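You operate a simulated robot arm through the tools that you are given. There is no shell and no other tool. Be economical: measure what you need, move in short steps, check, and stop when the job is done.

Carry out the task below with a simulated two-armed robot. There is one attempt and no reset: what you move stays moved.

JOB
Run the pear of today's chart colour through the grader and let it into its shallow tub.
Fine: chart and pears are on the field table; lay it along the feed belts, lift the feed gate, crank, lift and shut the chute gate.

The check looks at the end state, three seconds after you hand in, the way a careful person would. Anything else that was tipped, shoved, dropped, spilled or broken makes it a failure.

ROBOT AND FRAMES
Two 7-joint arms with fingered hands on one trunk, on a base that drives. Base frame: it is fixed to the floor where the robot stands at the start and does not move with it; the origin is under the middle of the robot, x ahead of it, y to its left, z up; the surface under the hand at the start is at about z = 780. Readings come in mm, degrees, newtons and seconds.
The left shoulder is at the start at [30, 118, 1013], the right one opposite. With the tool pointing down near the work surface each hand reaches from about 260 to 700 mm from the robot's upright axis, wherever it stands, measured 20 degrees to its own side. Places, roughly: feed gate [-200, -2800, 900]; left size dial [-400, -2700, 900]; pear [-500, -2500, 250]; right size dial [-600, -2700, 900]. Payload 4 kg a hand.
The tool frame of a hand sits at the grasp point between the pads (the TCP): z along the fingers, y along the line on which they close. The tips reach 19 mm beyond it. The gripper opens to 120 mm. The gripper's body begins 53 mm behind the TCP. The gripper is a hand of 3 fingers: y runs from the thumb to the fingers, the wrist lies at [0, 0, -219] in the tool frame.
Orientation is that of the tool frame in the base frame, as a unit quaternion [x, y, z, w]. With the fingers straight down and closing along the base's y, the tool's x points along the base's -x, its y along +y and its z along -z.

CONTROLS
- The arms move only by the tool send_rows. It takes "left_steps", "right_steps" or both (then of equal length, played together; a hand with none holds still); each is one flat list of numbers, 6 for each row, row after row: the shift along the base's x, y, z in units of 500 mm (1.0 is 500 mm), then the turn, a rotation vector about the base's x, y, z in units of 120 degrees (1.0 is 120 degrees). In form: [dx, dy, dz, rx, ry, rz, dx, dy, dz, rx, ry, rz, ...]. A call has 1 to 12 rows; each row is the pose to reach, as a shift and turn from the pose commanded when the call began. A call with a number of a shift or a turn outside -1 to 1 is refused whole. A row lasts 0.2 s, in which the tool goes at most 50 mm and 8.6 degrees; a call with a longer step from one row to the next is refused whole. Where a pose cannot be reached the arm comes as near as it can. A force on the tool above 40 N (or 10 N above the force at the start of the call, whichever is more), or a blocked arm, ends the call early, and 0.2 s more pass. In this call time passes only in rows, and 0.2 s behind the last. The reply holds the time, the measured pose of the TCP, the force on the tool along the base axes, the opening and the grip force, in the units named above and with some noise, with the torque about the TCP (base axes, N m) and any sound that the robot's microphone picked up.
- Cameras (640 x 400 px; columns grow to the right, rows downward): "scene" is now at [56.7, 18.3, 1561.3]; the picture's right is [0.27, -0.96, -0.00], its down [-0.73, -0.20, -0.65] and it looks along [0.63, 0.17, -0.76] (base axes); focal length 269 px, centre (320, 200). "left" rides on the left gripper at [-66, -4, -79] in its tool frame; the picture's right is [0.05, -1.00, 0.00], its down [0.76, 0.04, -0.64] and it looks along [0.64, 0.04, 0.77] (tool axes); focal length 251 px, centre (320, 200). "right" rides on the right gripper at [66, -4, -79] in its tool frame; the picture's right is [0.05, 1.00, 0.00], its down [-0.76, 0.04, -0.64] and it looks along [-0.64, 0.03, 0.77] (tool axes); focal length 251 px, centre (320, 200). There is no depth. A picture from a camera that has moved, and an enlarged one, comes with that camera's place and axes in the base frame and with its lens.
- capture(camera): a new picture of that camera. The clock stands still meanwhile.
- move_column(by): slides the trunk up (or, below 0, down) by that many mm; the arms and the scene camera ride with it, the base frame stays. It gives what a move gives, with no picture.
- base_move(legs): drives the robot by 1 to 6 legs, each [ahead, turn to the left] in mm and degrees, along the robot's own axes; the way and the turn of a leg run together, so that a leg with both is an arc; at most 1500 mm and 180 degrees a leg. The arms and the cameras ride along, it lands a little off, and it stops where it bumps. It gives what a move gives.
- curl_fingers(finger1, finger2, thumb_bend, hand): sets how far each is bent, from 0 (flat) to 1 (curled in); at 0.3 the hand is open as for a grip, at 0.7 the pads meet at the TCP. One left out holds its place. A second passes; each finger stops where it meets its share of the squeeze, and holds until it gets a number again. It is the only way to open and close the hand. It gives what a move gives, with no picture; readings hold the bend of each and the force on the fingers (four entries, about 0 where the hand has none), thumb and palm.
- aim_head(pan, tilt): turns the head with the scene camera to pan (to the left, within 120 degrees either way) and tilt (down, from -29 to 69), counted from straight ahead of the robot. It gives what a move gives.
- inspect(camera, box): a new picture of the part [left, top, right, bottom] of that camera's present view, enlarged. The clock stands still meanwhile.
- finish_job(): hands the job in; it is judged then, once.

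Work in short steps. Places have to be worked out from the pictures, the camera data and where the tool is seen: move nearer, look again, correct. Check each grasp and each placing, and mend what went wrong. You have 120 turns and 100 pictures in all, those below and enlarged ones among them. Open the grippers and draw the arms clear of the work before you hand the job in, unless the task says otherwise; then end with one line.

The tools are called after ">>>" as name(argument=value, ...) on one line, values as JSON. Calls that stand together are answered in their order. send_rows: Moves the arms, as the interface text tells. Its arguments: {"type":"object","properties":{"left_steps":{"type":"array"},"right_steps":{"type":"array"}},"required":[]} The other tools are called the same way: move_column (by) slides the trunk up or down; curl_fingers (finger1, finger2, thumb_bend, hand) moves the fingers one by one; base_move (legs) drives the base; aim_head (pan, tilt) turns the head that bears the scene camera; capture (camera) takes a picture; inspect (camera, box) takes an enlarged picture of a part of a camera's view; finish_job () hands the job in.

At the start:

```text
t: 0.0
left_tcp_pos: [388.4, 293.6, 979.9]
left_orientation: [0.008, 1.0, 0.0, 0.0]
left_contact_force: [-0.2, 0.1, 0.3]
left_torque: [0.0, 0.0, 0.01]
left_grip_width: 119.7
left_finger_force: 0.0
left_shape: jaw
left_bend: [0.3, 0.3, 0.3]
left_finger forces: [0.0, 0.0, 0.1, 0.0, 0.1, 0.0]
right_tcp_pos: [533.2, -162.4, 1020.3]
right_orientation: [0.009, 1.0, 0.0, -0.001]
right_contact_force: [0.7, 0.3, 0.5]
right_torque: [0.04, 0.0, 0.02]
right_grip_width: 119.8
right_finger_force: 0.1
right_shape: jaw
right_bend: [0.3, 0.3, 0.3]
right_finger forces: [0.1, 0.0, 0.0, 0.0, 0.0, 0.0]
trunk travel left (down, up): [-225.0, 315.0]
robot x, y, heading: [1.2, 1.8, -0.1]
head pan, tilt: [15.4, 49.1]
```

scene: 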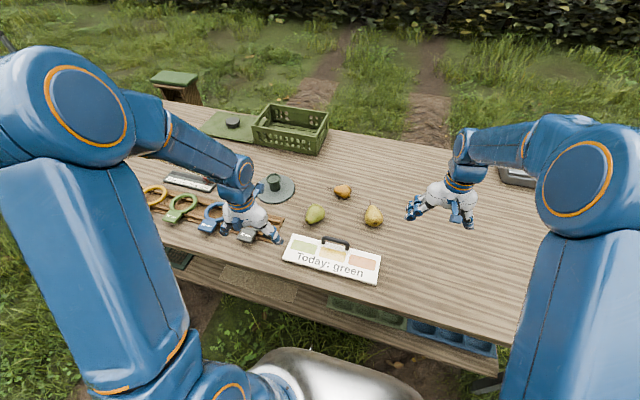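
right: 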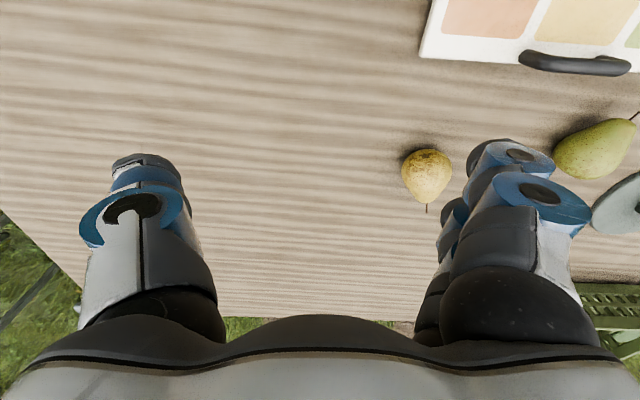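
left: 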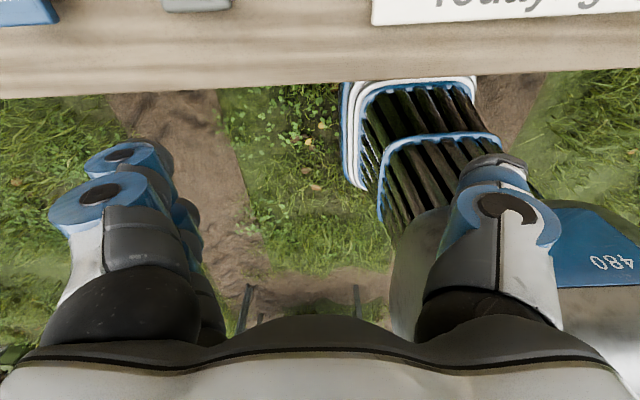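

The chart reads "Today: green". I enlarge the scene view to see the pears and the chart, and look at the machine behind to the right.

>>> inspect(camera="scene", box=[140, 150, 420, 325])

>>> aim_head(pan=-105, tilt=20)

>>> capture(camera="scene")

```text
2.29 times, centred on (280, 238) of scene
camera zoom: at [56.7, 18.3, 1561.3], right [0.27, -0.96, 0.0], down [-0.73, -0.2, -0.65], along [0.63, 0.17, -0.76], focal length 615 px, centre (411, 114)
```

zoom: 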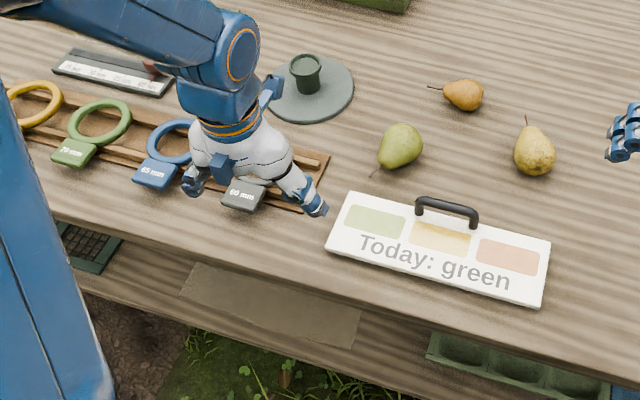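

```text
t: 2.0
left_tcp_pos: [387.1, 294.7, 979.1]
left_orientation: [0.009, 1.0, 0.001, 0.0]
left_contact_force: [0.0, 0.4, 0.2]
left_torque: [-0.03, 0.0, 0.02]
left_grip_width: 119.9
left_finger_force: 0.1
left_shape: jaw
left_bend: [0.3, 0.3, 0.3]
left_finger forces: [0.1, 0.1, 0.0, 0.1, 0.0, 0.0]
right_tcp_pos: [532.1, -161.5, 1021.1]
right_orientation: [0.009, 1.0, 0.0, 0.0]
right_contact_force: [-0.6, 0.2, 0.0]
right_torque: [0.01, 0.01, -0.04]
right_grip_width: 119.8
right_finger_force: 0.0
right_shape: jaw
right_bend: [0.3, 0.3, 0.3]
right_finger forces: [0.0, 0.0, 0.0, 0.0, 0.0, 0.0]
trunk travel left (down, up): [-225.0, 315.0]
robot x, y, heading: [0.7, -1.7, 0.2]
head pan, tilt: [-105.0, 20.0]
```

```text
95 pictures are left
camera scene: at [-42.4, -92.3, 1605.7], right [-0.97, 0.26, 0.0], down [0.09, 0.33, -0.94], along [-0.24, -0.91, -0.34], focal length 269 px, centre (320, 200)
```

scene: 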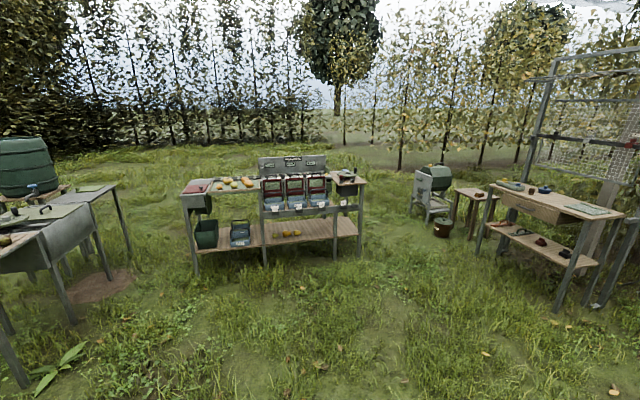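

The grader bench is ahead; I enlarge it.

>>> inspect(camera="scene", box=[170, 145, 380, 276])

>>> inspect(camera="scene", box=[235, 145, 365, 226])

```text
3.05 times, centred on (275, 210) of scene
camera zoom: at [-42.4, -92.3, 1605.7], right [-0.97, 0.26, 0.0], down [0.09, 0.33, -0.94], along [-0.24, -0.91, -0.34], focal length 820 px, centre (457, 168)
```

zoom: 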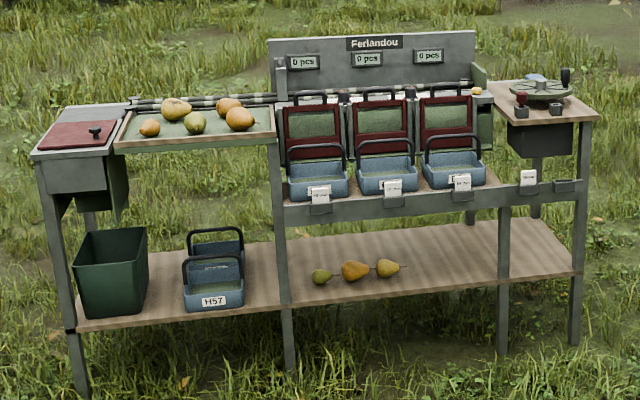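

```text
4.92 times, centred on (300, 186) of scene
camera zoom: at [-42.4, -92.3, 1605.7], right [-0.97, 0.26, 0.0], down [0.09, 0.33, -0.94], along [-0.24, -0.91, -0.34], focal length 1325 px, centre (418, 271)
```

zoom: 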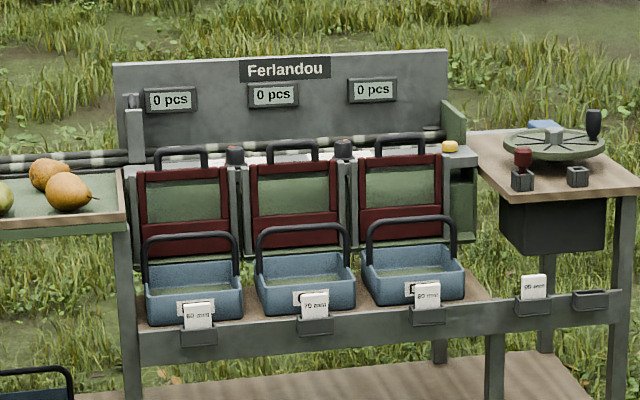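

Green pear of the field table lies about at (611, 182), axis towards roughly (-0.88, 0.47). I move the left hand above it, turning it by -28° to close across the axis, and look.

>>> send_rows(left_steps=[0.075, -0.037, 0, 0, 0, -0.039, 0.149, -0.075, 0, 0, 0, -0.078, 0.224, -0.112, 0, 0, 0, -0.117, 0.299, -0.149, 0, 0, 0, -0.156, 0.373, -0.187, 0, 0, 0, -0.194, 0.448, -0.224, 0, 0, 0, -0.233])

>>> aim_head(pan=15, tilt=50)

>>> capture(camera="left")

>>> capture(camera="scene")

```text
t: 3.4
left_tcp_pos: [609.7, 177.8, 979.1]
left_orientation: [0.25, 0.968, 0.0, -0.001]
left_contact_force: [0.8, 0.5, -0.3]
left_torque: [0.0, 0.03, -0.02]
left_grip_width: 119.9
left_finger_force: 0.0
left_shape: jaw
left_bend: [0.3, 0.3, 0.3]
left_finger forces: [0.0, 0.0, 0.0, 0.0, 0.0, 0.0]
right_tcp_pos: [534.4, -161.5, 1020.0]
right_orientation: [0.009, 1.0, 0.0, 0.0]
right_contact_force: [0.3, -1.2, -0.5]
right_torque: [-0.01, 0.03, -0.03]
right_grip_width: 120.2
right_finger_force: 0.0
right_shape: jaw
right_bend: [0.3, 0.3, 0.3]
right_finger forces: [0.0, 0.1, 0.0, 0.1, 0.1, 0.0]
trunk travel left (down, up): [-225.0, 315.0]
robot x, y, heading: [3.1, -0.9, -0.1]
head pan, tilt: [-105.0, 20.0]
```

```text
t: 5.4
left_tcp_pos: [609.4, 178.2, 979.9]
left_orientation: [0.25, 0.968, 0.001, 0.0]
left_contact_force: [0.0, 0.7, 0.0]
left_torque: [0.0, -0.03, -0.04]
left_grip_width: 120.0
left_finger_force: 0.0
left_shape: jaw
left_bend: [0.3, 0.3, 0.3]
left_finger forces: [0.0, 0.0, 0.0, 0.0, 0.1, 0.1]
right_tcp_pos: [531.9, -162.0, 1020.7]
right_orientation: [0.008, 1.0, 0.0, 0.0]
right_contact_force: [0.3, -0.4, -0.7]
right_torque: [0.0, 0.01, 0.01]
right_grip_width: 120.1
right_finger_force: 0.1
right_shape: jaw
right_bend: [0.3, 0.3, 0.3]
right_finger forces: [0.0, 0.0, 0.0, 0.0, 0.1, 0.0]
trunk travel left (down, up): [-225.0, 315.0]
robot x, y, heading: [-1.8, -4.2, -0.0]
head pan, tilt: [15.0, 50.0]
```

```text
92 pictures are left
camera left: at [665.5, 143.2, 1057.9], right [-0.53, -0.85, 0.0], down [-0.65, 0.41, 0.64], along [-0.55, 0.34, -0.77], focal length 251 px, centre (320, 200)
```

left: 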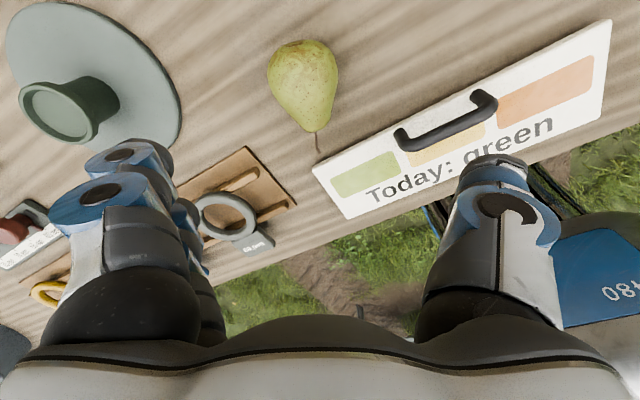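

```text
91 pictures are left
camera scene: at [56.1, 17.5, 1560.0], right [0.26, -0.97, 0.0], down [-0.74, -0.2, -0.64], along [0.62, 0.17, -0.77], focal length 269 px, centre (320, 200)
```

scene: 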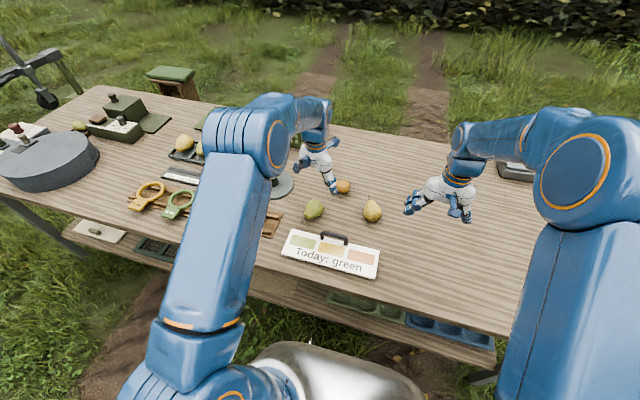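

The wrist view places the pear's body near (614, 186) with axis about 156°. I correct, go down to z≈890 and look again.

>>> send_rows(left_steps=[0.009, 0.016, -0.09, 0, 0, 0.042, 0.009, 0.016, -0.18, 0, 0, 0.042])

>>> capture(camera="left")

>>> inspect(camera="scene", box=[260, 120, 420, 220])

```text
t: 6.0
left_tcp_pos: [613.3, 189.5, 890.4]
left_orientation: [0.207, 0.978, 0.0, 0.002]
left_contact_force: [0.1, -1.2, 0.0]
left_torque: [-0.03, -0.02, -0.01]
left_grip_width: 120.2
left_finger_force: 0.0
left_shape: jaw
left_bend: [0.3, 0.3, 0.3]
left_finger forces: [0.0, 0.1, 0.0, 0.0, 0.1, 0.0]
right_tcp_pos: [533.6, -162.6, 1021.3]
right_orientation: [0.008, 1.0, -0.001, -0.001]
right_contact_force: [-0.1, 0.2, 0.1]
right_torque: [0.04, -0.03, 0.02]
right_grip_width: 120.0
right_finger_force: 0.0
right_shape: jaw
right_bend: [0.3, 0.3, 0.3]
right_finger forces: [0.1, 0.1, 0.0, 0.0, 0.1, 0.0]
trunk travel left (down, up): [-225.0, 315.0]
robot x, y, heading: [-0.2, -5.1, 0.1]
head pan, tilt: [15.0, 50.0]
```

```text
90 pictures are left
camera left: at [672.3, 158.0, 969.0], right [-0.45, -0.89, 0.0], down [-0.68, 0.35, 0.64], along [-0.57, 0.29, -0.77], focal length 251 px, centre (320, 200)
```

left: 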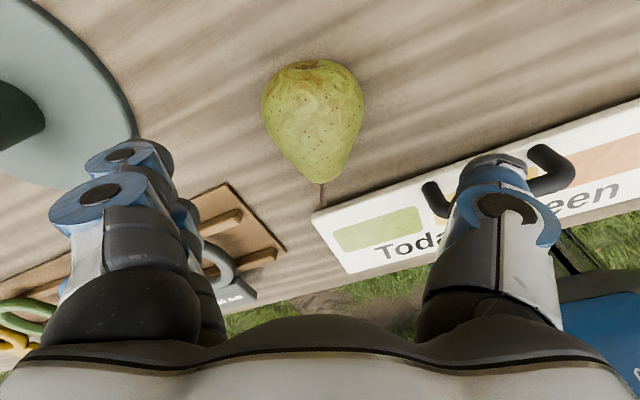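

```text
4.00 times, centred on (340, 170) of scene
camera zoom: at [56.5, 17.6, 1560.0], right [0.26, -0.97, 0.0], down [-0.74, -0.2, -0.64], along [0.62, 0.17, -0.77], focal length 1076 px, centre (240, 320)
```

zoom: 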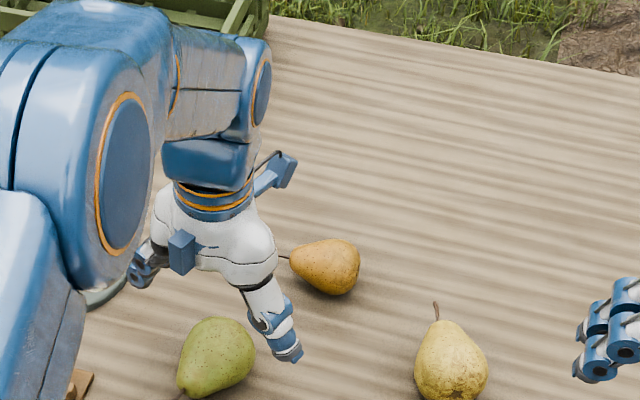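

Alignment is good (pear centre ≈ (616, 189)). I lower to TCP z≈808.

>>> send_rows(left_steps=[0.006, 0, -0.08, 0, 0, 0, 0.006, 0, -0.164, 0, 0, 0])

>>> capture(camera="left")

```text
t: 6.6
left_tcp_pos: [616.3, 189.4, 809.4]
left_orientation: [0.207, 0.978, 0.001, 0.001]
left_contact_force: [-0.1, -0.2, 0.3]
left_torque: [-0.04, 0.01, 0.0]
left_grip_width: 119.9
left_finger_force: 0.0
left_shape: jaw
left_bend: [0.3, 0.3, 0.3]
left_finger forces: [0.0, 0.0, 0.0, 0.0, 0.0, 0.0]
right_tcp_pos: [533.0, -161.7, 1021.1]
right_orientation: [0.009, 1.0, 0.0, 0.0]
right_contact_force: [0.2, 0.1, -1.1]
right_torque: [-0.03, -0.01, 0.0]
right_grip_width: 120.1
right_finger_force: 0.1
right_shape: jaw
right_bend: [0.3, 0.3, 0.3]
right_finger forces: [0.0, 0.0, 0.0, 0.1, 0.1, 0.0]
trunk travel left (down, up): [-225.0, 315.0]
robot x, y, heading: [-1.4, -0.6, -0.1]
head pan, tilt: [15.0, 50.0]
```

```text
88 pictures are left
camera left: at [676.1, 158.7, 888.0], right [-0.45, -0.89, 0.0], down [-0.68, 0.35, 0.64], along [-0.57, 0.29, -0.77], focal length 251 px, centre (320, 200)
```

left: 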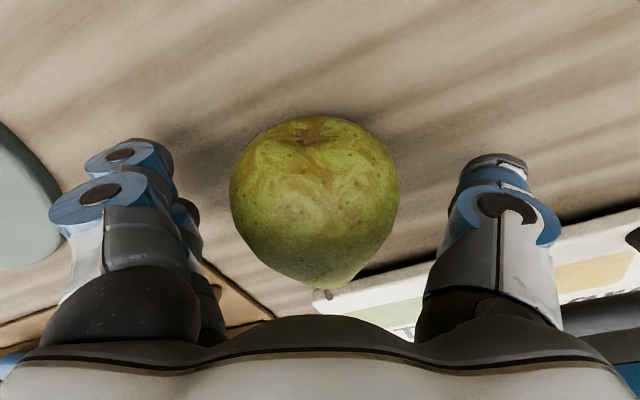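

The pear sits between thumb and fingers. I close gently.

>>> curl_fingers(hand="left", finger1=0.52, finger2=0.52, thumb_bend=0.52)

```text
t: 7.6
left_tcp_pos: [616.3, 188.3, 810.4]
left_orientation: [0.208, 0.978, 0.0, 0.0]
left_contact_force: [1.1, 0.3, 0.3]
left_torque: [0.04, -0.02, -0.01]
left_grip_width: 72.3
left_finger_force: 6.7
left_shape: fingers
left_bend: [0.5, 0.5, 0.49]
left_finger forces: [4.1, 2.6, 0.1, 0.0, 6.3, 0.0]
right_tcp_pos: [532.4, -162.0, 1021.3]
right_orientation: [0.01, 1.0, 0.0, -0.001]
right_contact_force: [-1.1, 0.2, 0.8]
right_torque: [0.01, 0.04, -0.01]
right_grip_width: 120.0
right_finger_force: 0.1
right_shape: jaw
right_bend: [0.3, 0.3, 0.3]
right_finger forces: [0.0, 0.1, 0.0, 0.0, 0.1, 0.1]
trunk travel left (down, up): [-225.0, 315.0]
robot x, y, heading: [-1.1, -0.8, 0.2]
head pan, tilt: [15.0, 50.0]
```

Contact at about 72 mm with 6.7 N. I lift it 30 mm, then on up.

>>> send_rows(left_steps=[0, 0, 0.03, 0, 0, 0, 0, 0, 0.07, 0, 0, 0, 0, 0, 0.15, 0, 0, 0, 0, 0, 0.25, 0, 0, 0, 0, 0, 0.35, 0, 0, 0])

>>> capture(camera="left")

```text
t: 8.8
left_tcp_pos: [617.9, 186.5, 981.6]
left_orientation: [0.208, 0.978, -0.001, -0.001]
left_contact_force: [0.0, 0.1, -2.6]
left_torque: [0.01, 0.01, -0.02]
left_grip_width: 72.2
left_finger_force: 6.7
left_shape: fingers
left_bend: [0.5, 0.5, 0.49]
left_finger forces: [3.8, 2.4, 0.0, 0.0, 6.7, 0.0]
right_tcp_pos: [532.2, -162.3, 1021.4]
right_orientation: [0.008, 1.0, 0.0, 0.001]
right_contact_force: [0.2, 0.0, 0.3]
right_torque: [0.01, -0.01, 0.01]
right_grip_width: 119.8
right_finger_force: 0.1
right_shape: jaw
right_bend: [0.3, 0.3, 0.3]
right_finger forces: [0.0, 0.1, 0.0, 0.0, 0.0, 0.0]
trunk travel left (down, up): [-225.0, 315.0]
robot x, y, heading: [5.3, -1.4, -0.2]
head pan, tilt: [15.0, 50.0]
```

```text
87 pictures are left
camera left: at [677.5, 156.8, 1059.3], right [-0.45, -0.89, 0.0], down [-0.68, 0.35, 0.64], along [-0.57, 0.29, -0.77], focal length 251 px, centre (320, 200)
```

left: 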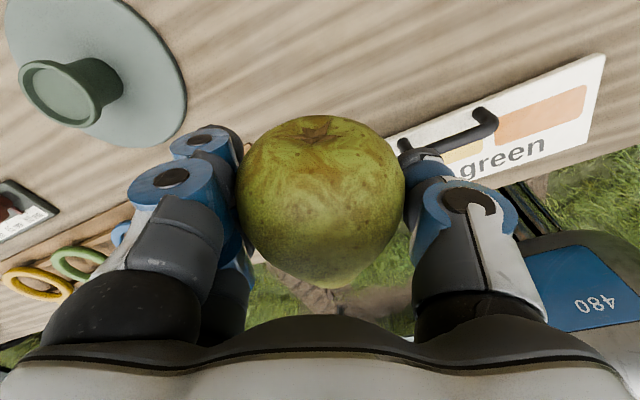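

Pear is held (≈2.6 N). I draw both hands in before driving.

>>> send_rows(left_steps=[-0.08, 0.01, 0.01, 0, 0, 0, -0.16, 0.02, 0.02, 0, 0, 0, -0.24, 0.03, 0.04, 0, 0, 0, -0.32, 0.04, 0.06, 0, 0, 0, -0.4, 0.05, 0.08, 0, 0, 0], right_steps=[-0.06, -0.01, 0.01, 0, 0, 0, -0.12, -0.03, 0.02, 0, 0, 0, -0.18, -0.05, 0.03, 0, 0, 0, -0.24, -0.06, 0.04, 0, 0, 0, -0.3, -0.08, 0.05, 0, 0, 0])

>>> base_move(legs=[[-250, 0], [0, -90], [1000, 0]])

>>> aim_head(pan=0, tilt=22)

>>> capture(camera="scene")

```text
t: 10.0
left_tcp_pos: [418.3, 214.8, 1025.2]
left_orientation: [0.208, 0.978, 0.0, 0.001]
left_contact_force: [-1.0, -0.1, -1.4]
left_torque: [-0.01, -0.06, 0.0]
left_grip_width: 71.9
left_finger_force: 6.2
left_shape: fingers
left_bend: [0.5, 0.5, 0.49]
left_finger forces: [3.6, 2.2, 0.0, 0.1, 6.4, 0.0]
right_tcp_pos: [380.0, -202.4, 1046.5]
right_orientation: [0.009, 1.0, 0.001, 0.002]
right_contact_force: [-0.2, 0.5, 0.4]
right_torque: [-0.02, -0.06, -0.01]
right_grip_width: 120.0
right_finger_force: 0.1
right_shape: jaw
right_bend: [0.3, 0.3, 0.3]
right_finger forces: [0.1, 0.0, 0.0, 0.0, 0.0, 0.0]
trunk travel left (down, up): [-225.0, 315.0]
robot x, y, heading: [1.3, -0.7, -0.0]
head pan, tilt: [15.0, 50.0]
```

```text
t: 13.9
left_tcp_pos: [206.7, -135.8, 1024.1]
left_orientation: [0.556, 0.831, 0.002, -0.002]
left_contact_force: [0.5, 0.2, -1.4]
left_torque: [0.07, -0.01, 0.01]
left_grip_width: 71.8
left_finger_force: 6.1
left_shape: fingers
left_bend: [0.5, 0.51, 0.49]
left_finger forces: [3.8, 2.1, 0.1, 0.0, 6.2, 0.0]
right_tcp_pos: [-108.6, -411.5, 1044.8]
right_orientation: [0.381, 0.925, 0.002, 0.002]
right_contact_force: [-1.0, -0.2, 0.3]
right_torque: [0.04, -0.03, 0.01]
right_grip_width: 120.2
right_finger_force: 0.0
right_shape: jaw
right_bend: [0.3, 0.3, 0.3]
right_finger forces: [0.0, 0.0, 0.0, 0.0, 0.1, 0.0]
trunk travel left (down, up): [-225.0, 315.0]
robot x, y, heading: [-216.1, 34.5, -44.8]
head pan, tilt: [15.0, 50.0]
stopped in leg 2: the robot was blocked; the commanded pose is now the measured one
```

```text
t: 14.8
left_tcp_pos: [209.2, -132.9, 1024.6]
left_orientation: [0.556, 0.831, 0.001, 0.0]
left_contact_force: [0.2, -0.8, -1.8]
left_torque: [0.01, -0.02, 0.01]
left_grip_width: 72.1
left_finger_force: 5.9
left_shape: fingers
left_bend: [0.5, 0.51, 0.49]
left_finger forces: [3.8, 2.2, 0.1, 0.0, 6.2, 0.0]
right_tcp_pos: [-107.7, -408.9, 1045.6]
right_orientation: [0.38, 0.925, 0.001, 0.001]
right_contact_force: [-0.7, 0.0, 0.2]
right_torque: [0.02, 0.01, 0.05]
right_grip_width: 119.9
right_finger_force: 0.0
right_shape: jaw
right_bend: [0.3, 0.3, 0.3]
right_finger forces: [0.1, 0.1, 0.0, 0.0, 0.0, 0.1]
trunk travel left (down, up): [-225.0, 315.0]
robot x, y, heading: [-219.0, 38.9, -44.9]
head pan, tilt: [0.0, 22.0]
```

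```text
86 pictures are left
camera scene: at [-161.8, -15.4, 1602.3], right [-0.7, -0.71, 0.0], down [-0.27, 0.27, -0.93], along [0.66, -0.65, -0.38], focal length 269 px, centre (320, 200)
```

scene: 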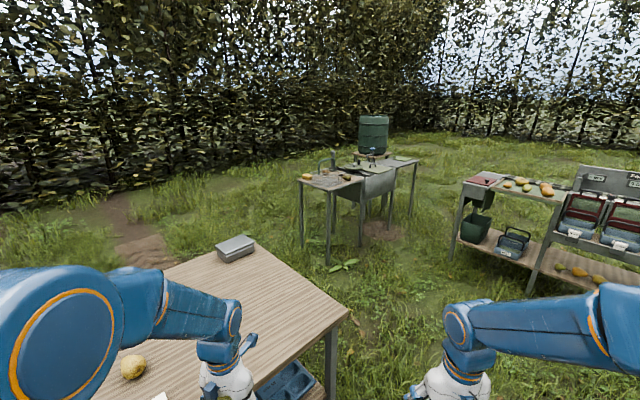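

The turn was blocked. I look down and behind to see what was met.

>>> aim_head(pan=20, tilt=65)

>>> capture(camera="scene")

>>> aim_head(pan=-115, tilt=50)

>>> capture(camera="scene")

>>> aim_head(pan=115, tilt=50)

>>> capture(camera="scene")

```text
t: 15.9
left_tcp_pos: [208.1, -132.8, 1023.8]
left_orientation: [0.556, 0.831, 0.001, 0.0]
left_contact_force: [0.3, 0.7, -1.6]
left_torque: [-0.02, 0.04, 0.02]
left_grip_width: 71.8
left_finger_force: 6.0
left_shape: fingers
left_bend: [0.5, 0.51, 0.49]
left_finger forces: [3.8, 2.3, 0.1, 0.0, 6.2, 0.0]
right_tcp_pos: [-107.0, -409.5, 1046.3]
right_orientation: [0.38, 0.925, 0.0, 0.001]
right_contact_force: [0.2, 0.4, -0.5]
right_torque: [0.01, 0.01, -0.01]
right_grip_width: 120.1
right_finger_force: 0.1
right_shape: jaw
right_bend: [0.3, 0.3, 0.3]
right_finger forces: [0.0, 0.1, 0.0, 0.1, 0.0, 0.0]
trunk travel left (down, up): [-225.0, 315.0]
robot x, y, heading: [-215.9, 34.2, -44.8]
head pan, tilt: [20.0, 65.0]
```

```text
85 pictures are left
camera scene: at [-172.2, 25.3, 1542.0], right [-0.42, -0.91, 0.0], down [-0.82, 0.38, -0.42], along [0.38, -0.18, -0.91], focal length 269 px, centre (320, 200)
```

scene: 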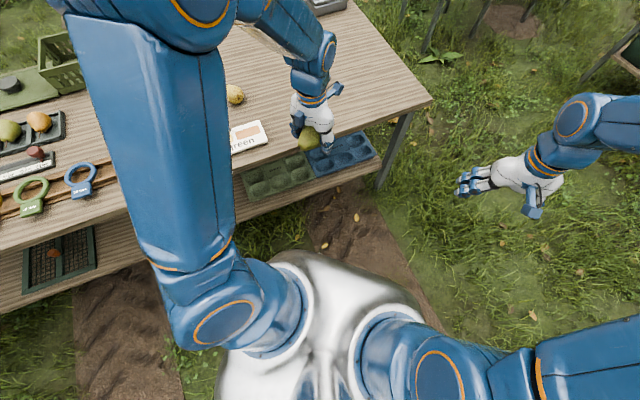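

```text
t: 18.1
left_tcp_pos: [208.7, -132.6, 1024.5]
left_orientation: [0.556, 0.831, 0.001, -0.001]
left_contact_force: [0.5, -0.9, -1.4]
left_torque: [-0.02, 0.0, 0.02]
left_grip_width: 72.0
left_finger_force: 5.7
left_shape: fingers
left_bend: [0.5, 0.51, 0.49]
left_finger forces: [3.8, 2.3, 0.0, 0.0, 6.3, 0.0]
right_tcp_pos: [-106.1, -408.8, 1045.8]
right_orientation: [0.38, 0.925, -0.001, 0.001]
right_contact_force: [0.1, 0.3, 0.6]
right_torque: [0.0, -0.02, -0.02]
right_grip_width: 120.1
right_finger_force: 0.1
right_shape: jaw
right_bend: [0.3, 0.3, 0.3]
right_finger forces: [0.0, 0.1, 0.0, 0.0, 0.1, 0.1]
trunk travel left (down, up): [-225.0, 315.0]
robot x, y, heading: [-217.7, 37.2, -44.8]
head pan, tilt: [-115.0, 50.0]
```

```text
84 pictures are left
camera scene: at [-299.7, 24.0, 1560.1], right [-0.35, 0.94, 0.0], down [0.72, 0.27, -0.64], along [-0.6, -0.22, -0.77], focal length 269 px, centre (320, 200)
```

scene: 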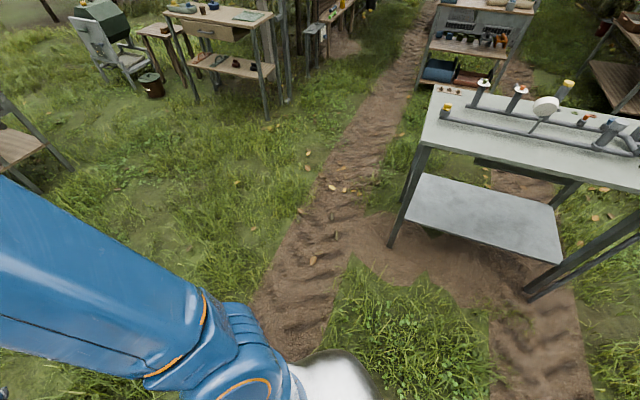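

```text
t: 21.4
left_tcp_pos: [207.9, -133.5, 1024.3]
left_orientation: [0.556, 0.831, 0.0, 0.0]
left_contact_force: [-0.3, -0.3, -1.9]
left_torque: [0.0, -0.01, 0.03]
left_grip_width: 71.6
left_finger_force: 6.1
left_shape: fingers
left_bend: [0.5, 0.51, 0.49]
left_finger forces: [3.9, 2.3, 0.1, 0.0, 6.1, 0.0]
right_tcp_pos: [-107.6, -408.9, 1046.6]
right_orientation: [0.38, 0.925, -0.001, 0.001]
right_contact_force: [0.2, -0.7, 0.6]
right_torque: [-0.01, 0.01, -0.04]
right_grip_width: 120.4
right_finger_force: 0.0
right_shape: jaw
right_bend: [0.3, 0.3, 0.3]
right_finger forces: [0.0, 0.1, 0.0, 0.0, 0.0, 0.1]
trunk travel left (down, up): [-225.0, 315.0]
robot x, y, heading: [-214.9, 40.0, -44.7]
head pan, tilt: [115.0, 50.0]
```

```text
83 pictures are left
camera scene: at [-201.3, 123.2, 1560.1], right [0.94, -0.34, 0.0], down [-0.26, -0.72, -0.64], along [0.22, 0.6, -0.77], focal length 269 px, centre (320, 200)
```

scene: 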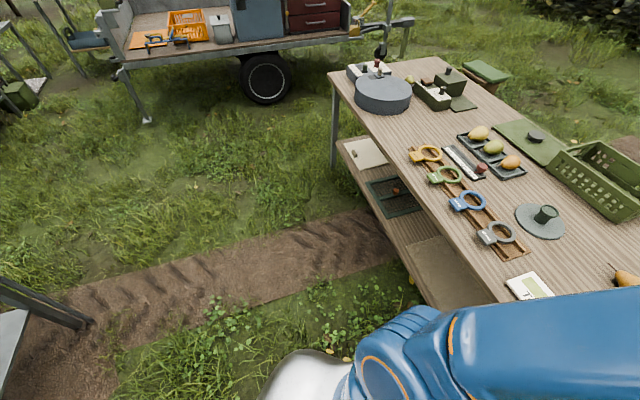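

Nothing visible lies close to the base. I try driving a bit back and looking at whether the turn can go on.

>>> base_move(legs=[[-150, 0], [0, -20]])

```text
t: 23.8
left_tcp_pos: [16.4, -167.6, 1023.5]
left_orientation: [0.696, 0.718, 0.001, -0.002]
left_contact_force: [0.7, -0.3, -1.7]
left_torque: [0.0, 0.02, 0.01]
left_grip_width: 71.9
left_finger_force: 5.7
left_shape: fingers
left_bend: [0.5, 0.51, 0.49]
left_finger forces: [3.8, 2.2, 0.0, 0.0, 5.9, 0.1]
right_tcp_pos: [-375.8, -314.3, 1046.4]
right_orientation: [0.54, 0.842, 0.0, 0.001]
right_contact_force: [-1.1, -0.2, -0.7]
right_torque: [0.01, -0.02, -0.02]
right_grip_width: 120.1
right_finger_force: 0.2
right_shape: jaw
right_bend: [0.3, 0.3, 0.3]
right_finger forces: [0.0, 0.0, 0.0, 0.0, 0.1, 0.1]
trunk travel left (down, up): [-225.0, 315.0]
robot x, y, heading: [-298.8, 152.4, -65.7]
head pan, tilt: [115.0, 50.0]
```

That worked. I turn to face the grader and drive to about y = -1650.

>>> base_move(legs=[[0, -24.3], [1200, 0], [600, 0]])

>>> aim_head(pan=0, tilt=40)

>>> capture(camera="scene")

```text
t: 34.2
left_tcp_pos: [-204.2, -2083.0, 1024.3]
left_orientation: [0.841, 0.541, 0.002, 0.0]
left_contact_force: [0.2, -1.2, -1.3]
left_torque: [-0.02, 0.0, 0.0]
left_grip_width: 72.0
left_finger_force: 6.4
left_shape: fingers
left_bend: [0.5, 0.51, 0.49]
left_finger forces: [3.8, 2.2, 0.1, 0.1, 5.9, 0.1]
right_tcp_pos: [-620.6, -2040.3, 1046.9]
right_orientation: [0.716, 0.698, 0.0, 0.0]
right_contact_force: [-0.5, 0.7, 0.3]
right_torque: [-0.01, 0.01, 0.03]
right_grip_width: 119.8
right_finger_force: 0.0
right_shape: jaw
right_bend: [0.3, 0.3, 0.3]
right_finger forces: [0.0, 0.0, 0.1, 0.0, 0.0, 0.1]
trunk travel left (down, up): [-225.0, 315.0]
robot x, y, heading: [-345.9, -1657.0, -92.0]
head pan, tilt: [115.0, 50.0]
```

```text
t: 36.2
left_tcp_pos: [-204.8, -2081.1, 1022.6]
left_orientation: [0.841, 0.541, 0.001, -0.002]
left_contact_force: [-0.4, 0.9, -0.9]
left_torque: [0.0, -0.03, -0.02]
left_grip_width: 72.1
left_finger_force: 6.4
left_shape: fingers
left_bend: [0.5, 0.51, 0.49]
left_finger forces: [3.8, 2.2, 0.1, 0.0, 5.7, 0.0]
right_tcp_pos: [-621.1, -2040.4, 1046.5]
right_orientation: [0.717, 0.697, -0.001, 0.002]
right_contact_force: [-0.5, 0.1, 0.5]
right_torque: [0.03, 0.0, 0.01]
right_grip_width: 119.9
right_finger_force: 0.1
right_shape: jaw
right_bend: [0.3, 0.3, 0.3]
right_finger forces: [0.0, 0.0, 0.0, 0.1, 0.0, 0.0]
trunk travel left (down, up): [-225.0, 315.0]
robot x, y, heading: [-341.8, -1659.7, -92.2]
head pan, tilt: [0.0, 40.0]
```

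```text
82 pictures are left
camera scene: at [-346.8, -1723.4, 1574.2], right [-1.0, 0.03, 0.0], down [0.02, 0.64, -0.77], along [-0.03, -0.77, -0.64], focal length 269 px, centre (320, 200)
```

scene: 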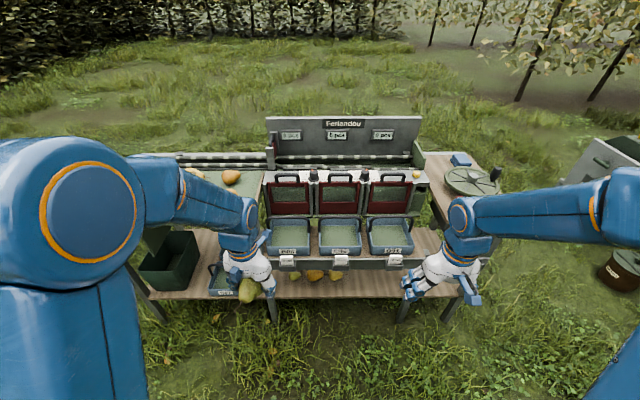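

Good view of the grader. I enlarge two parts.

>>> inspect(camera="scene", box=[240, 105, 440, 230])

>>> inspect(camera="scene", box=[150, 130, 310, 230])

>>> inspect(camera="scene", box=[400, 130, 528, 210])

>>> inspect(camera="scene", box=[250, 200, 442, 320])

```text
3.20 times, centred on (340, 168) of scene
camera zoom: at [-346.8, -1723.4, 1574.2], right [-1.0, 0.03, 0.0], down [0.02, 0.64, -0.77], along [-0.03, -0.77, -0.64], focal length 861 px, centre (256, 304)
```

zoom: 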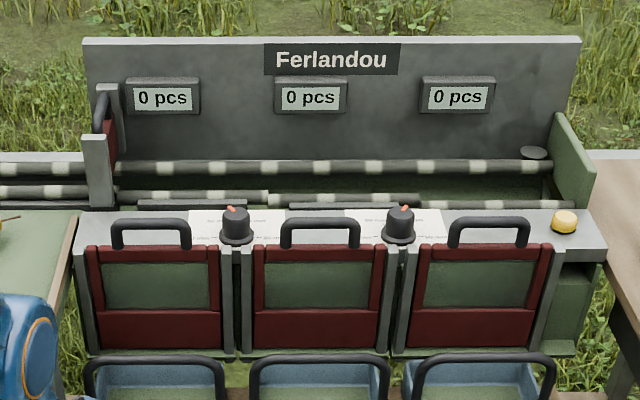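

```text
4.00 times, centred on (230, 180) of scene
camera zoom: at [-346.8, -1723.4, 1574.2], right [-1.0, 0.03, 0.0], down [0.02, 0.64, -0.77], along [-0.03, -0.77, -0.64], focal length 1076 px, centre (680, 280)
```

zoom: 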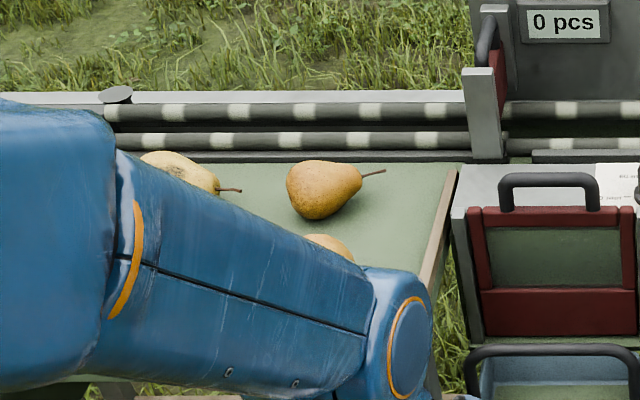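

```text
5.00 times, centred on (464, 170) of scene
camera zoom: at [-346.8, -1723.4, 1574.2], right [-1.0, 0.03, 0.0], down [0.02, 0.64, -0.77], along [-0.03, -0.77, -0.64], focal length 1345 px, centre (-400, 350)
```

zoom: 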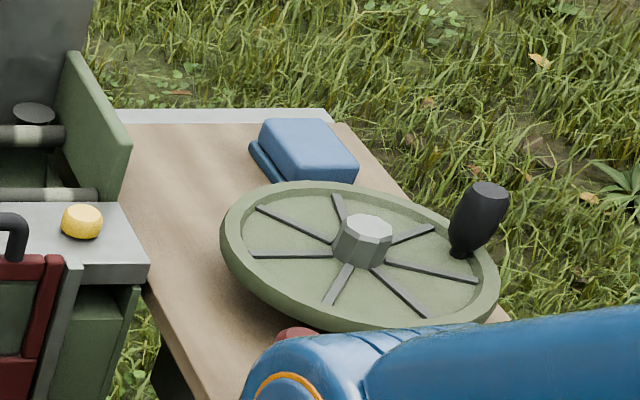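

```text
3.33 times, centred on (346, 260) of scene
camera zoom: at [-346.8, -1723.4, 1574.2], right [-1.0, 0.03, 0.0], down [0.02, 0.64, -0.77], along [-0.03, -0.77, -0.64], focal length 897 px, centre (233, 0)
```

zoom: 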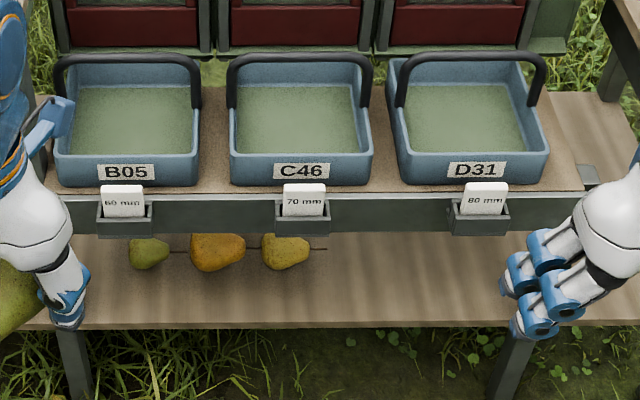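

I close in: to about (-215, -2090), facing the machine.

>>> base_move(legs=[[0, 18], [450, 0], [0, -16]])

>>> aim_head(pan=-5, tilt=42)

>>> capture(camera="scene")

```text
t: 40.8
left_tcp_pos: [-74.3, -2501.6, 1023.2]
left_orientation: [0.834, 0.552, 0.001, -0.001]
left_contact_force: [0.8, 0.1, -1.8]
left_torque: [-0.01, -0.01, 0.02]
left_grip_width: 71.6
left_finger_force: 6.3
left_shape: fingers
left_bend: [0.5, 0.51, 0.49]
left_finger forces: [3.8, 2.2, 0.0, 0.0, 5.6, 0.0]
right_tcp_pos: [-490.2, -2470.3, 1046.3]
right_orientation: [0.707, 0.707, 0.0, 0.001]
right_contact_force: [0.1, 0.7, -0.2]
right_torque: [0.0, -0.03, 0.0]
right_grip_width: 120.1
right_finger_force: 0.1
right_shape: jaw
right_bend: [0.3, 0.3, 0.3]
right_finger forces: [0.0, 0.0, 0.0, 0.0, 0.1, 0.0]
trunk travel left (down, up): [-225.0, 315.0]
robot x, y, heading: [-205.7, -2078.9, -90.6]
head pan, tilt: [0.0, 40.0]
```

```text
t: 41.4
left_tcp_pos: [-73.6, -2501.1, 1024.4]
left_orientation: [0.834, 0.552, 0.001, 0.0]
left_contact_force: [0.4, 0.5, -1.0]
left_torque: [-0.02, -0.02, -0.02]
left_grip_width: 72.0
left_finger_force: 6.1
left_shape: fingers
left_bend: [0.5, 0.51, 0.49]
left_finger forces: [3.7, 2.2, 0.0, 0.0, 5.8, 0.0]
right_tcp_pos: [-493.0, -2469.3, 1045.7]
right_orientation: [0.707, 0.707, 0.0, 0.001]
right_contact_force: [-0.6, -0.4, -0.2]
right_torque: [0.02, -0.03, 0.0]
right_grip_width: 120.0
right_finger_force: 0.0
right_shape: jaw
right_bend: [0.3, 0.3, 0.3]
right_finger forces: [0.1, 0.0, 0.1, 0.0, 0.0, 0.0]
trunk travel left (down, up): [-225.0, 315.0]
robot x, y, heading: [-206.9, -2083.3, -90.6]
head pan, tilt: [-5.0, 42.0]
```

```text
77 pictures are left
camera scene: at [-215.5, -2145.1, 1571.3], right [-1.0, 0.09, 0.0], down [0.06, 0.67, -0.74], along [-0.07, -0.74, -0.67], focal length 269 px, centre (320, 200)
```

scene: 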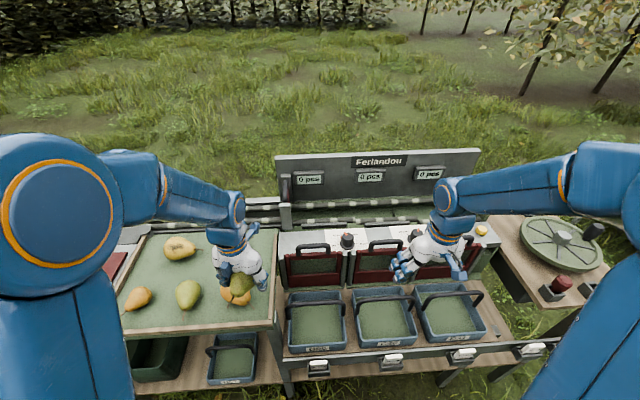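

>>> inspect(camera="scene", box=[320, 220, 400, 270])

>>> inspect(camera="scene", box=[110, 185, 302, 305])

>>> inspect(camera="scene", box=[260, 200, 388, 280])

```text
8.00 times, centred on (360, 245) of scene
camera zoom: at [-215.5, -2145.1, 1571.3], right [-1.0, 0.09, 0.0], down [0.06, 0.67, -0.74], along [-0.07, -0.74, -0.67], focal length 2153 px, centre (0, -160)
```

zoom: 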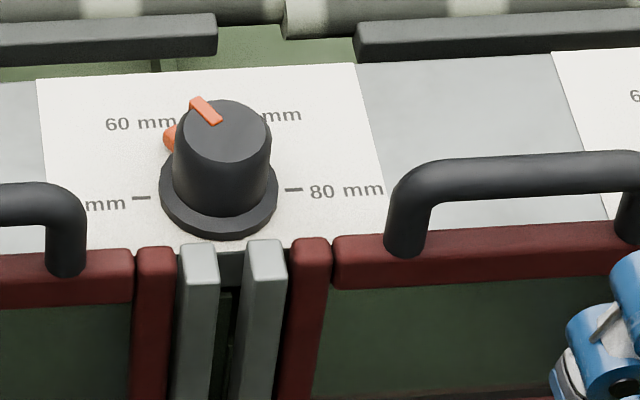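

```text
3.33 times, centred on (206, 245) of scene
camera zoom: at [-215.5, -2145.1, 1571.3], right [-1.0, 0.09, 0.0], down [0.06, 0.67, -0.74], along [-0.07, -0.74, -0.67], focal length 897 px, centre (700, 50)
```

zoom: 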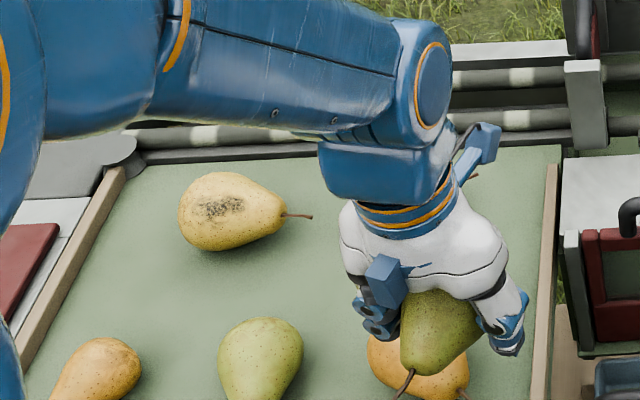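

```text
5.00 times, centred on (324, 240) of scene
camera zoom: at [-215.5, -2145.1, 1571.3], right [-1.0, 0.09, 0.0], down [0.06, 0.67, -0.74], along [-0.07, -0.74, -0.67], focal length 1345 px, centre (300, 0)
```

zoom: 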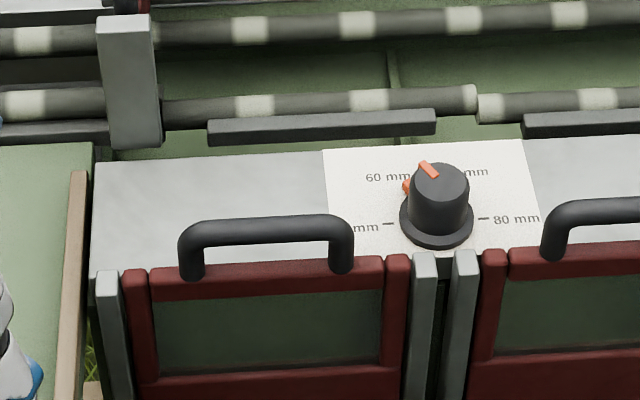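

Dial left reads 60 mm. I raise the left hand and turn it -67° so the pear lies along the belts (x), and look from the wrist.

>>> send_rows(left_steps=[0, 0, 0.02, 0, 0, -0.07, 0, 0, 0.04, 0, 0, -0.14, 0, 0, 0.06, 0, 0, -0.21, 0, 0, 0.08, 0, 0, -0.28, 0, 0, 0.1, 0, 0, -0.35, 0, 0, 0.12, 0, 0, -0.42, 0, 0, 0.14, 0, 0, -0.49, 0, 0, 0.14, 0, 0, -0.558])

>>> capture(camera="scene")

```text
t: 43.2
left_tcp_pos: [-74.6, -2501.1, 1093.9]
left_orientation: [1.0, 0.0, 0.001, -0.001]
left_contact_force: [0.2, 0.3, -1.8]
left_torque: [0.0, 0.04, -0.01]
left_grip_width: 71.9
left_finger_force: 6.0
left_shape: fingers
left_bend: [0.5, 0.51, 0.49]
left_finger forces: [3.8, 2.2, 0.1, 0.0, 5.8, 0.1]
right_tcp_pos: [-492.5, -2470.8, 1045.8]
right_orientation: [0.708, 0.707, -0.001, 0.001]
right_contact_force: [-0.6, -0.1, 0.5]
right_torque: [-0.03, 0.0, 0.0]
right_grip_width: 119.8
right_finger_force: 0.1
right_shape: jaw
right_bend: [0.3, 0.3, 0.3]
right_finger forces: [0.1, 0.1, 0.1, 0.0, 0.1, 0.0]
trunk travel left (down, up): [-225.0, 315.0]
robot x, y, heading: [-208.4, -2080.7, -90.6]
head pan, tilt: [-5.0, 42.0]
```

```text
73 pictures are left
camera scene: at [-214.2, -2145.2, 1571.2], right [-1.0, 0.1, 0.0], down [0.06, 0.67, -0.74], along [-0.07, -0.74, -0.67], focal length 269 px, centre (320, 200)
```

scene: 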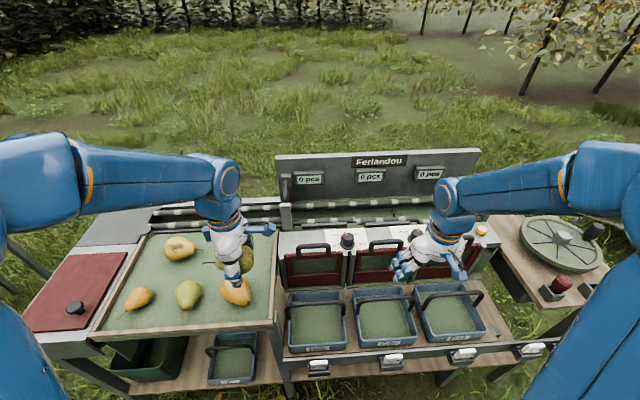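

Now I drive 140 mm ahead and extend the left hand over the belts, staying high.

>>> base_move(legs=[[140, 0]])

>>> send_rows(left_steps=[0.02, -0.08, 0, 0, 0, 0, 0.04, -0.16, 0, 0, 0, 0, 0.05, -0.24, 0, 0, 0, 0, 0.06, -0.3, 0, 0, 0, 0])

>>> capture(camera="left")

>>> capture(camera="scene")

```text
t: 44.7
left_tcp_pos: [-75.6, -2618.1, 1094.3]
left_orientation: [1.0, 0.003, 0.002, 0.0]
left_contact_force: [0.8, 0.2, -1.6]
left_torque: [0.0, 0.03, -0.01]
left_grip_width: 71.7
left_finger_force: 5.5
left_shape: fingers
left_bend: [0.5, 0.51, 0.49]
left_finger forces: [3.9, 2.2, 0.1, 0.0, 5.8, 0.1]
right_tcp_pos: [-493.0, -2588.6, 1046.7]
right_orientation: [0.706, 0.708, -0.001, 0.001]
right_contact_force: [-0.2, 0.1, 0.3]
right_torque: [0.0, 0.02, 0.02]
right_grip_width: 120.2
right_finger_force: 0.2
right_shape: jaw
right_bend: [0.3, 0.3, 0.3]
right_finger forces: [0.0, 0.0, 0.0, 0.0, 0.1, 0.0]
trunk travel left (down, up): [-225.0, 315.0]
robot x, y, heading: [-211.8, -2199.1, -89.9]
head pan, tilt: [-5.0, 42.0]
stopped in leg 1: the robot was blocked; the commanded pose is now the measured one
```

```text
t: 45.7
left_tcp_pos: [-45.9, -2770.0, 1094.1]
left_orientation: [1.0, 0.004, 0.002, -0.001]
left_contact_force: [0.0, -0.7, -1.3]
left_torque: [0.02, 0.02, -0.03]
left_grip_width: 71.4
left_finger_force: 5.4
left_shape: fingers
left_bend: [0.5, 0.51, 0.49]
left_finger forces: [3.8, 2.3, 0.1, 0.0, 5.8, 0.1]
right_tcp_pos: [-491.1, -2592.0, 1045.8]
right_orientation: [0.706, 0.708, 0.001, 0.001]
right_contact_force: [0.6, -0.9, 0.0]
right_torque: [0.0, 0.02, 0.01]
right_grip_width: 120.0
right_finger_force: 0.0
right_shape: jaw
right_bend: [0.3, 0.3, 0.3]
right_finger forces: [0.1, 0.0, 0.0, 0.0, 0.1, 0.1]
trunk travel left (down, up): [-225.0, 315.0]
robot x, y, heading: [-215.3, -2196.1, -90.0]
head pan, tilt: [-5.0, 42.0]
```

```text
72 pictures are left
camera left: at [-111.9, -2766.8, 1171.3], right [0.05, 1.0, 0.0], down [0.76, -0.04, 0.65], along [0.64, -0.03, -0.76], focal length 251 px, centre (320, 200)
```

left: 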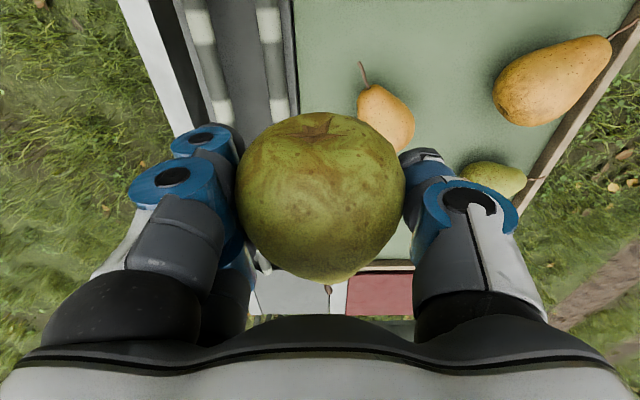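

```text
71 pictures are left
camera scene: at [-216.4, -2266.1, 1571.2], right [-1.0, 0.09, 0.0], down [0.06, 0.67, -0.74], along [-0.06, -0.74, -0.67], focal length 269 px, centre (320, 200)
```

scene: 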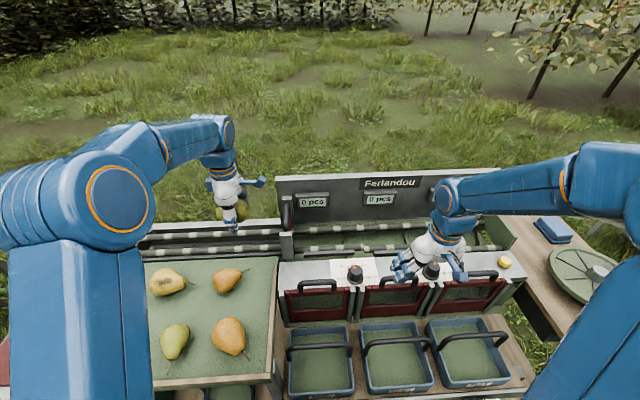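

I enlarge the belts in the scene view to fix their y and z.

>>> inspect(camera="scene", box=[140, 190, 300, 290])

>>> inspect(camera="scene", box=[380, 240, 460, 290])

```text
4.00 times, centred on (220, 240) of scene
camera zoom: at [-216.4, -2266.1, 1571.2], right [-1.0, 0.09, 0.0], down [0.06, 0.67, -0.74], along [-0.06, -0.74, -0.67], focal length 1076 px, centre (720, 40)
```

zoom: 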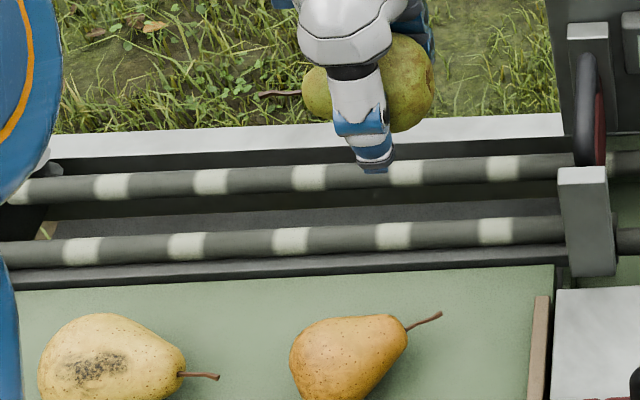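

```text
8.00 times, centred on (420, 265) of scene
camera zoom: at [-216.4, -2266.1, 1571.2], right [-1.0, 0.09, 0.0], down [0.06, 0.67, -0.74], along [-0.06, -0.74, -0.67], focal length 2153 px, centre (-480, -320)
```

zoom: 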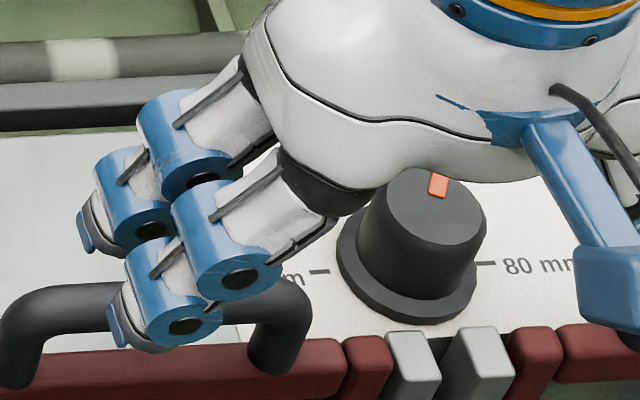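

Two views agree: roller axes at y≈-2815 and -2882, z≈883; middle y≈-2849. I move over the middle and go down to z≈965, then look.

>>> send_rows(left_steps=[0, -0.079, 0, 0, 0, 0, 0, -0.158, 0, 0, 0, 0, 0, -0.158, -0.09, 0, 0, 0, 0, -0.158, -0.18, 0, 0, 0, 0, -0.158, -0.258, 0, 0, 0])

>>> capture(camera="left")

>>> inspect(camera="scene", box=[140, 170, 300, 270])

```text
t: 46.9
left_tcp_pos: [-45.2, -2850.3, 962.8]
left_orientation: [1.0, 0.005, 0.001, -0.001]
left_contact_force: [0.1, 0.4, -2.0]
left_torque: [0.01, 0.04, 0.04]
left_grip_width: 71.4
left_finger_force: 5.7
left_shape: fingers
left_bend: [0.5, 0.51, 0.49]
left_finger forces: [3.5, 2.0, 0.0, 0.0, 5.4, 0.1]
right_tcp_pos: [-493.2, -2590.5, 1047.3]
right_orientation: [0.706, 0.708, 0.0, 0.001]
right_contact_force: [-0.1, -0.2, 0.1]
right_torque: [0.01, 0.02, 0.03]
right_grip_width: 119.9
right_finger_force: 0.1
right_shape: jaw
right_bend: [0.3, 0.3, 0.3]
right_finger forces: [0.1, 0.0, 0.0, 0.0, 0.0, 0.1]
trunk travel left (down, up): [-225.0, 315.0]
robot x, y, heading: [-209.2, -2202.5, -90.1]
head pan, tilt: [-5.0, 42.0]
```

```text
68 pictures are left
camera left: at [-111.1, -2847.7, 1040.6], right [0.05, 1.0, 0.0], down [0.76, -0.04, 0.65], along [0.64, -0.03, -0.76], focal length 251 px, centre (320, 200)
```

left: 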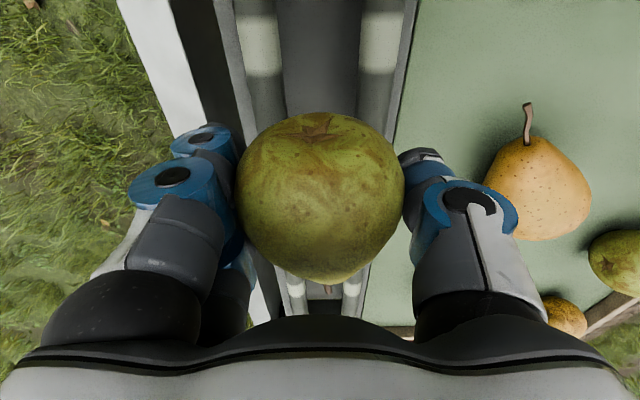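

```text
4.00 times, centred on (220, 220) of scene
camera zoom: at [-216.3, -2265.2, 1571.2], right [-1.0, 0.09, 0.0], down [0.06, 0.67, -0.74], along [-0.06, -0.74, -0.67], focal length 1076 px, centre (720, 120)
```

zoom: 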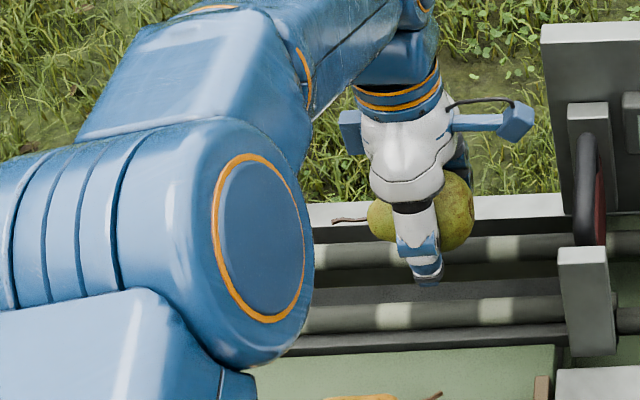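

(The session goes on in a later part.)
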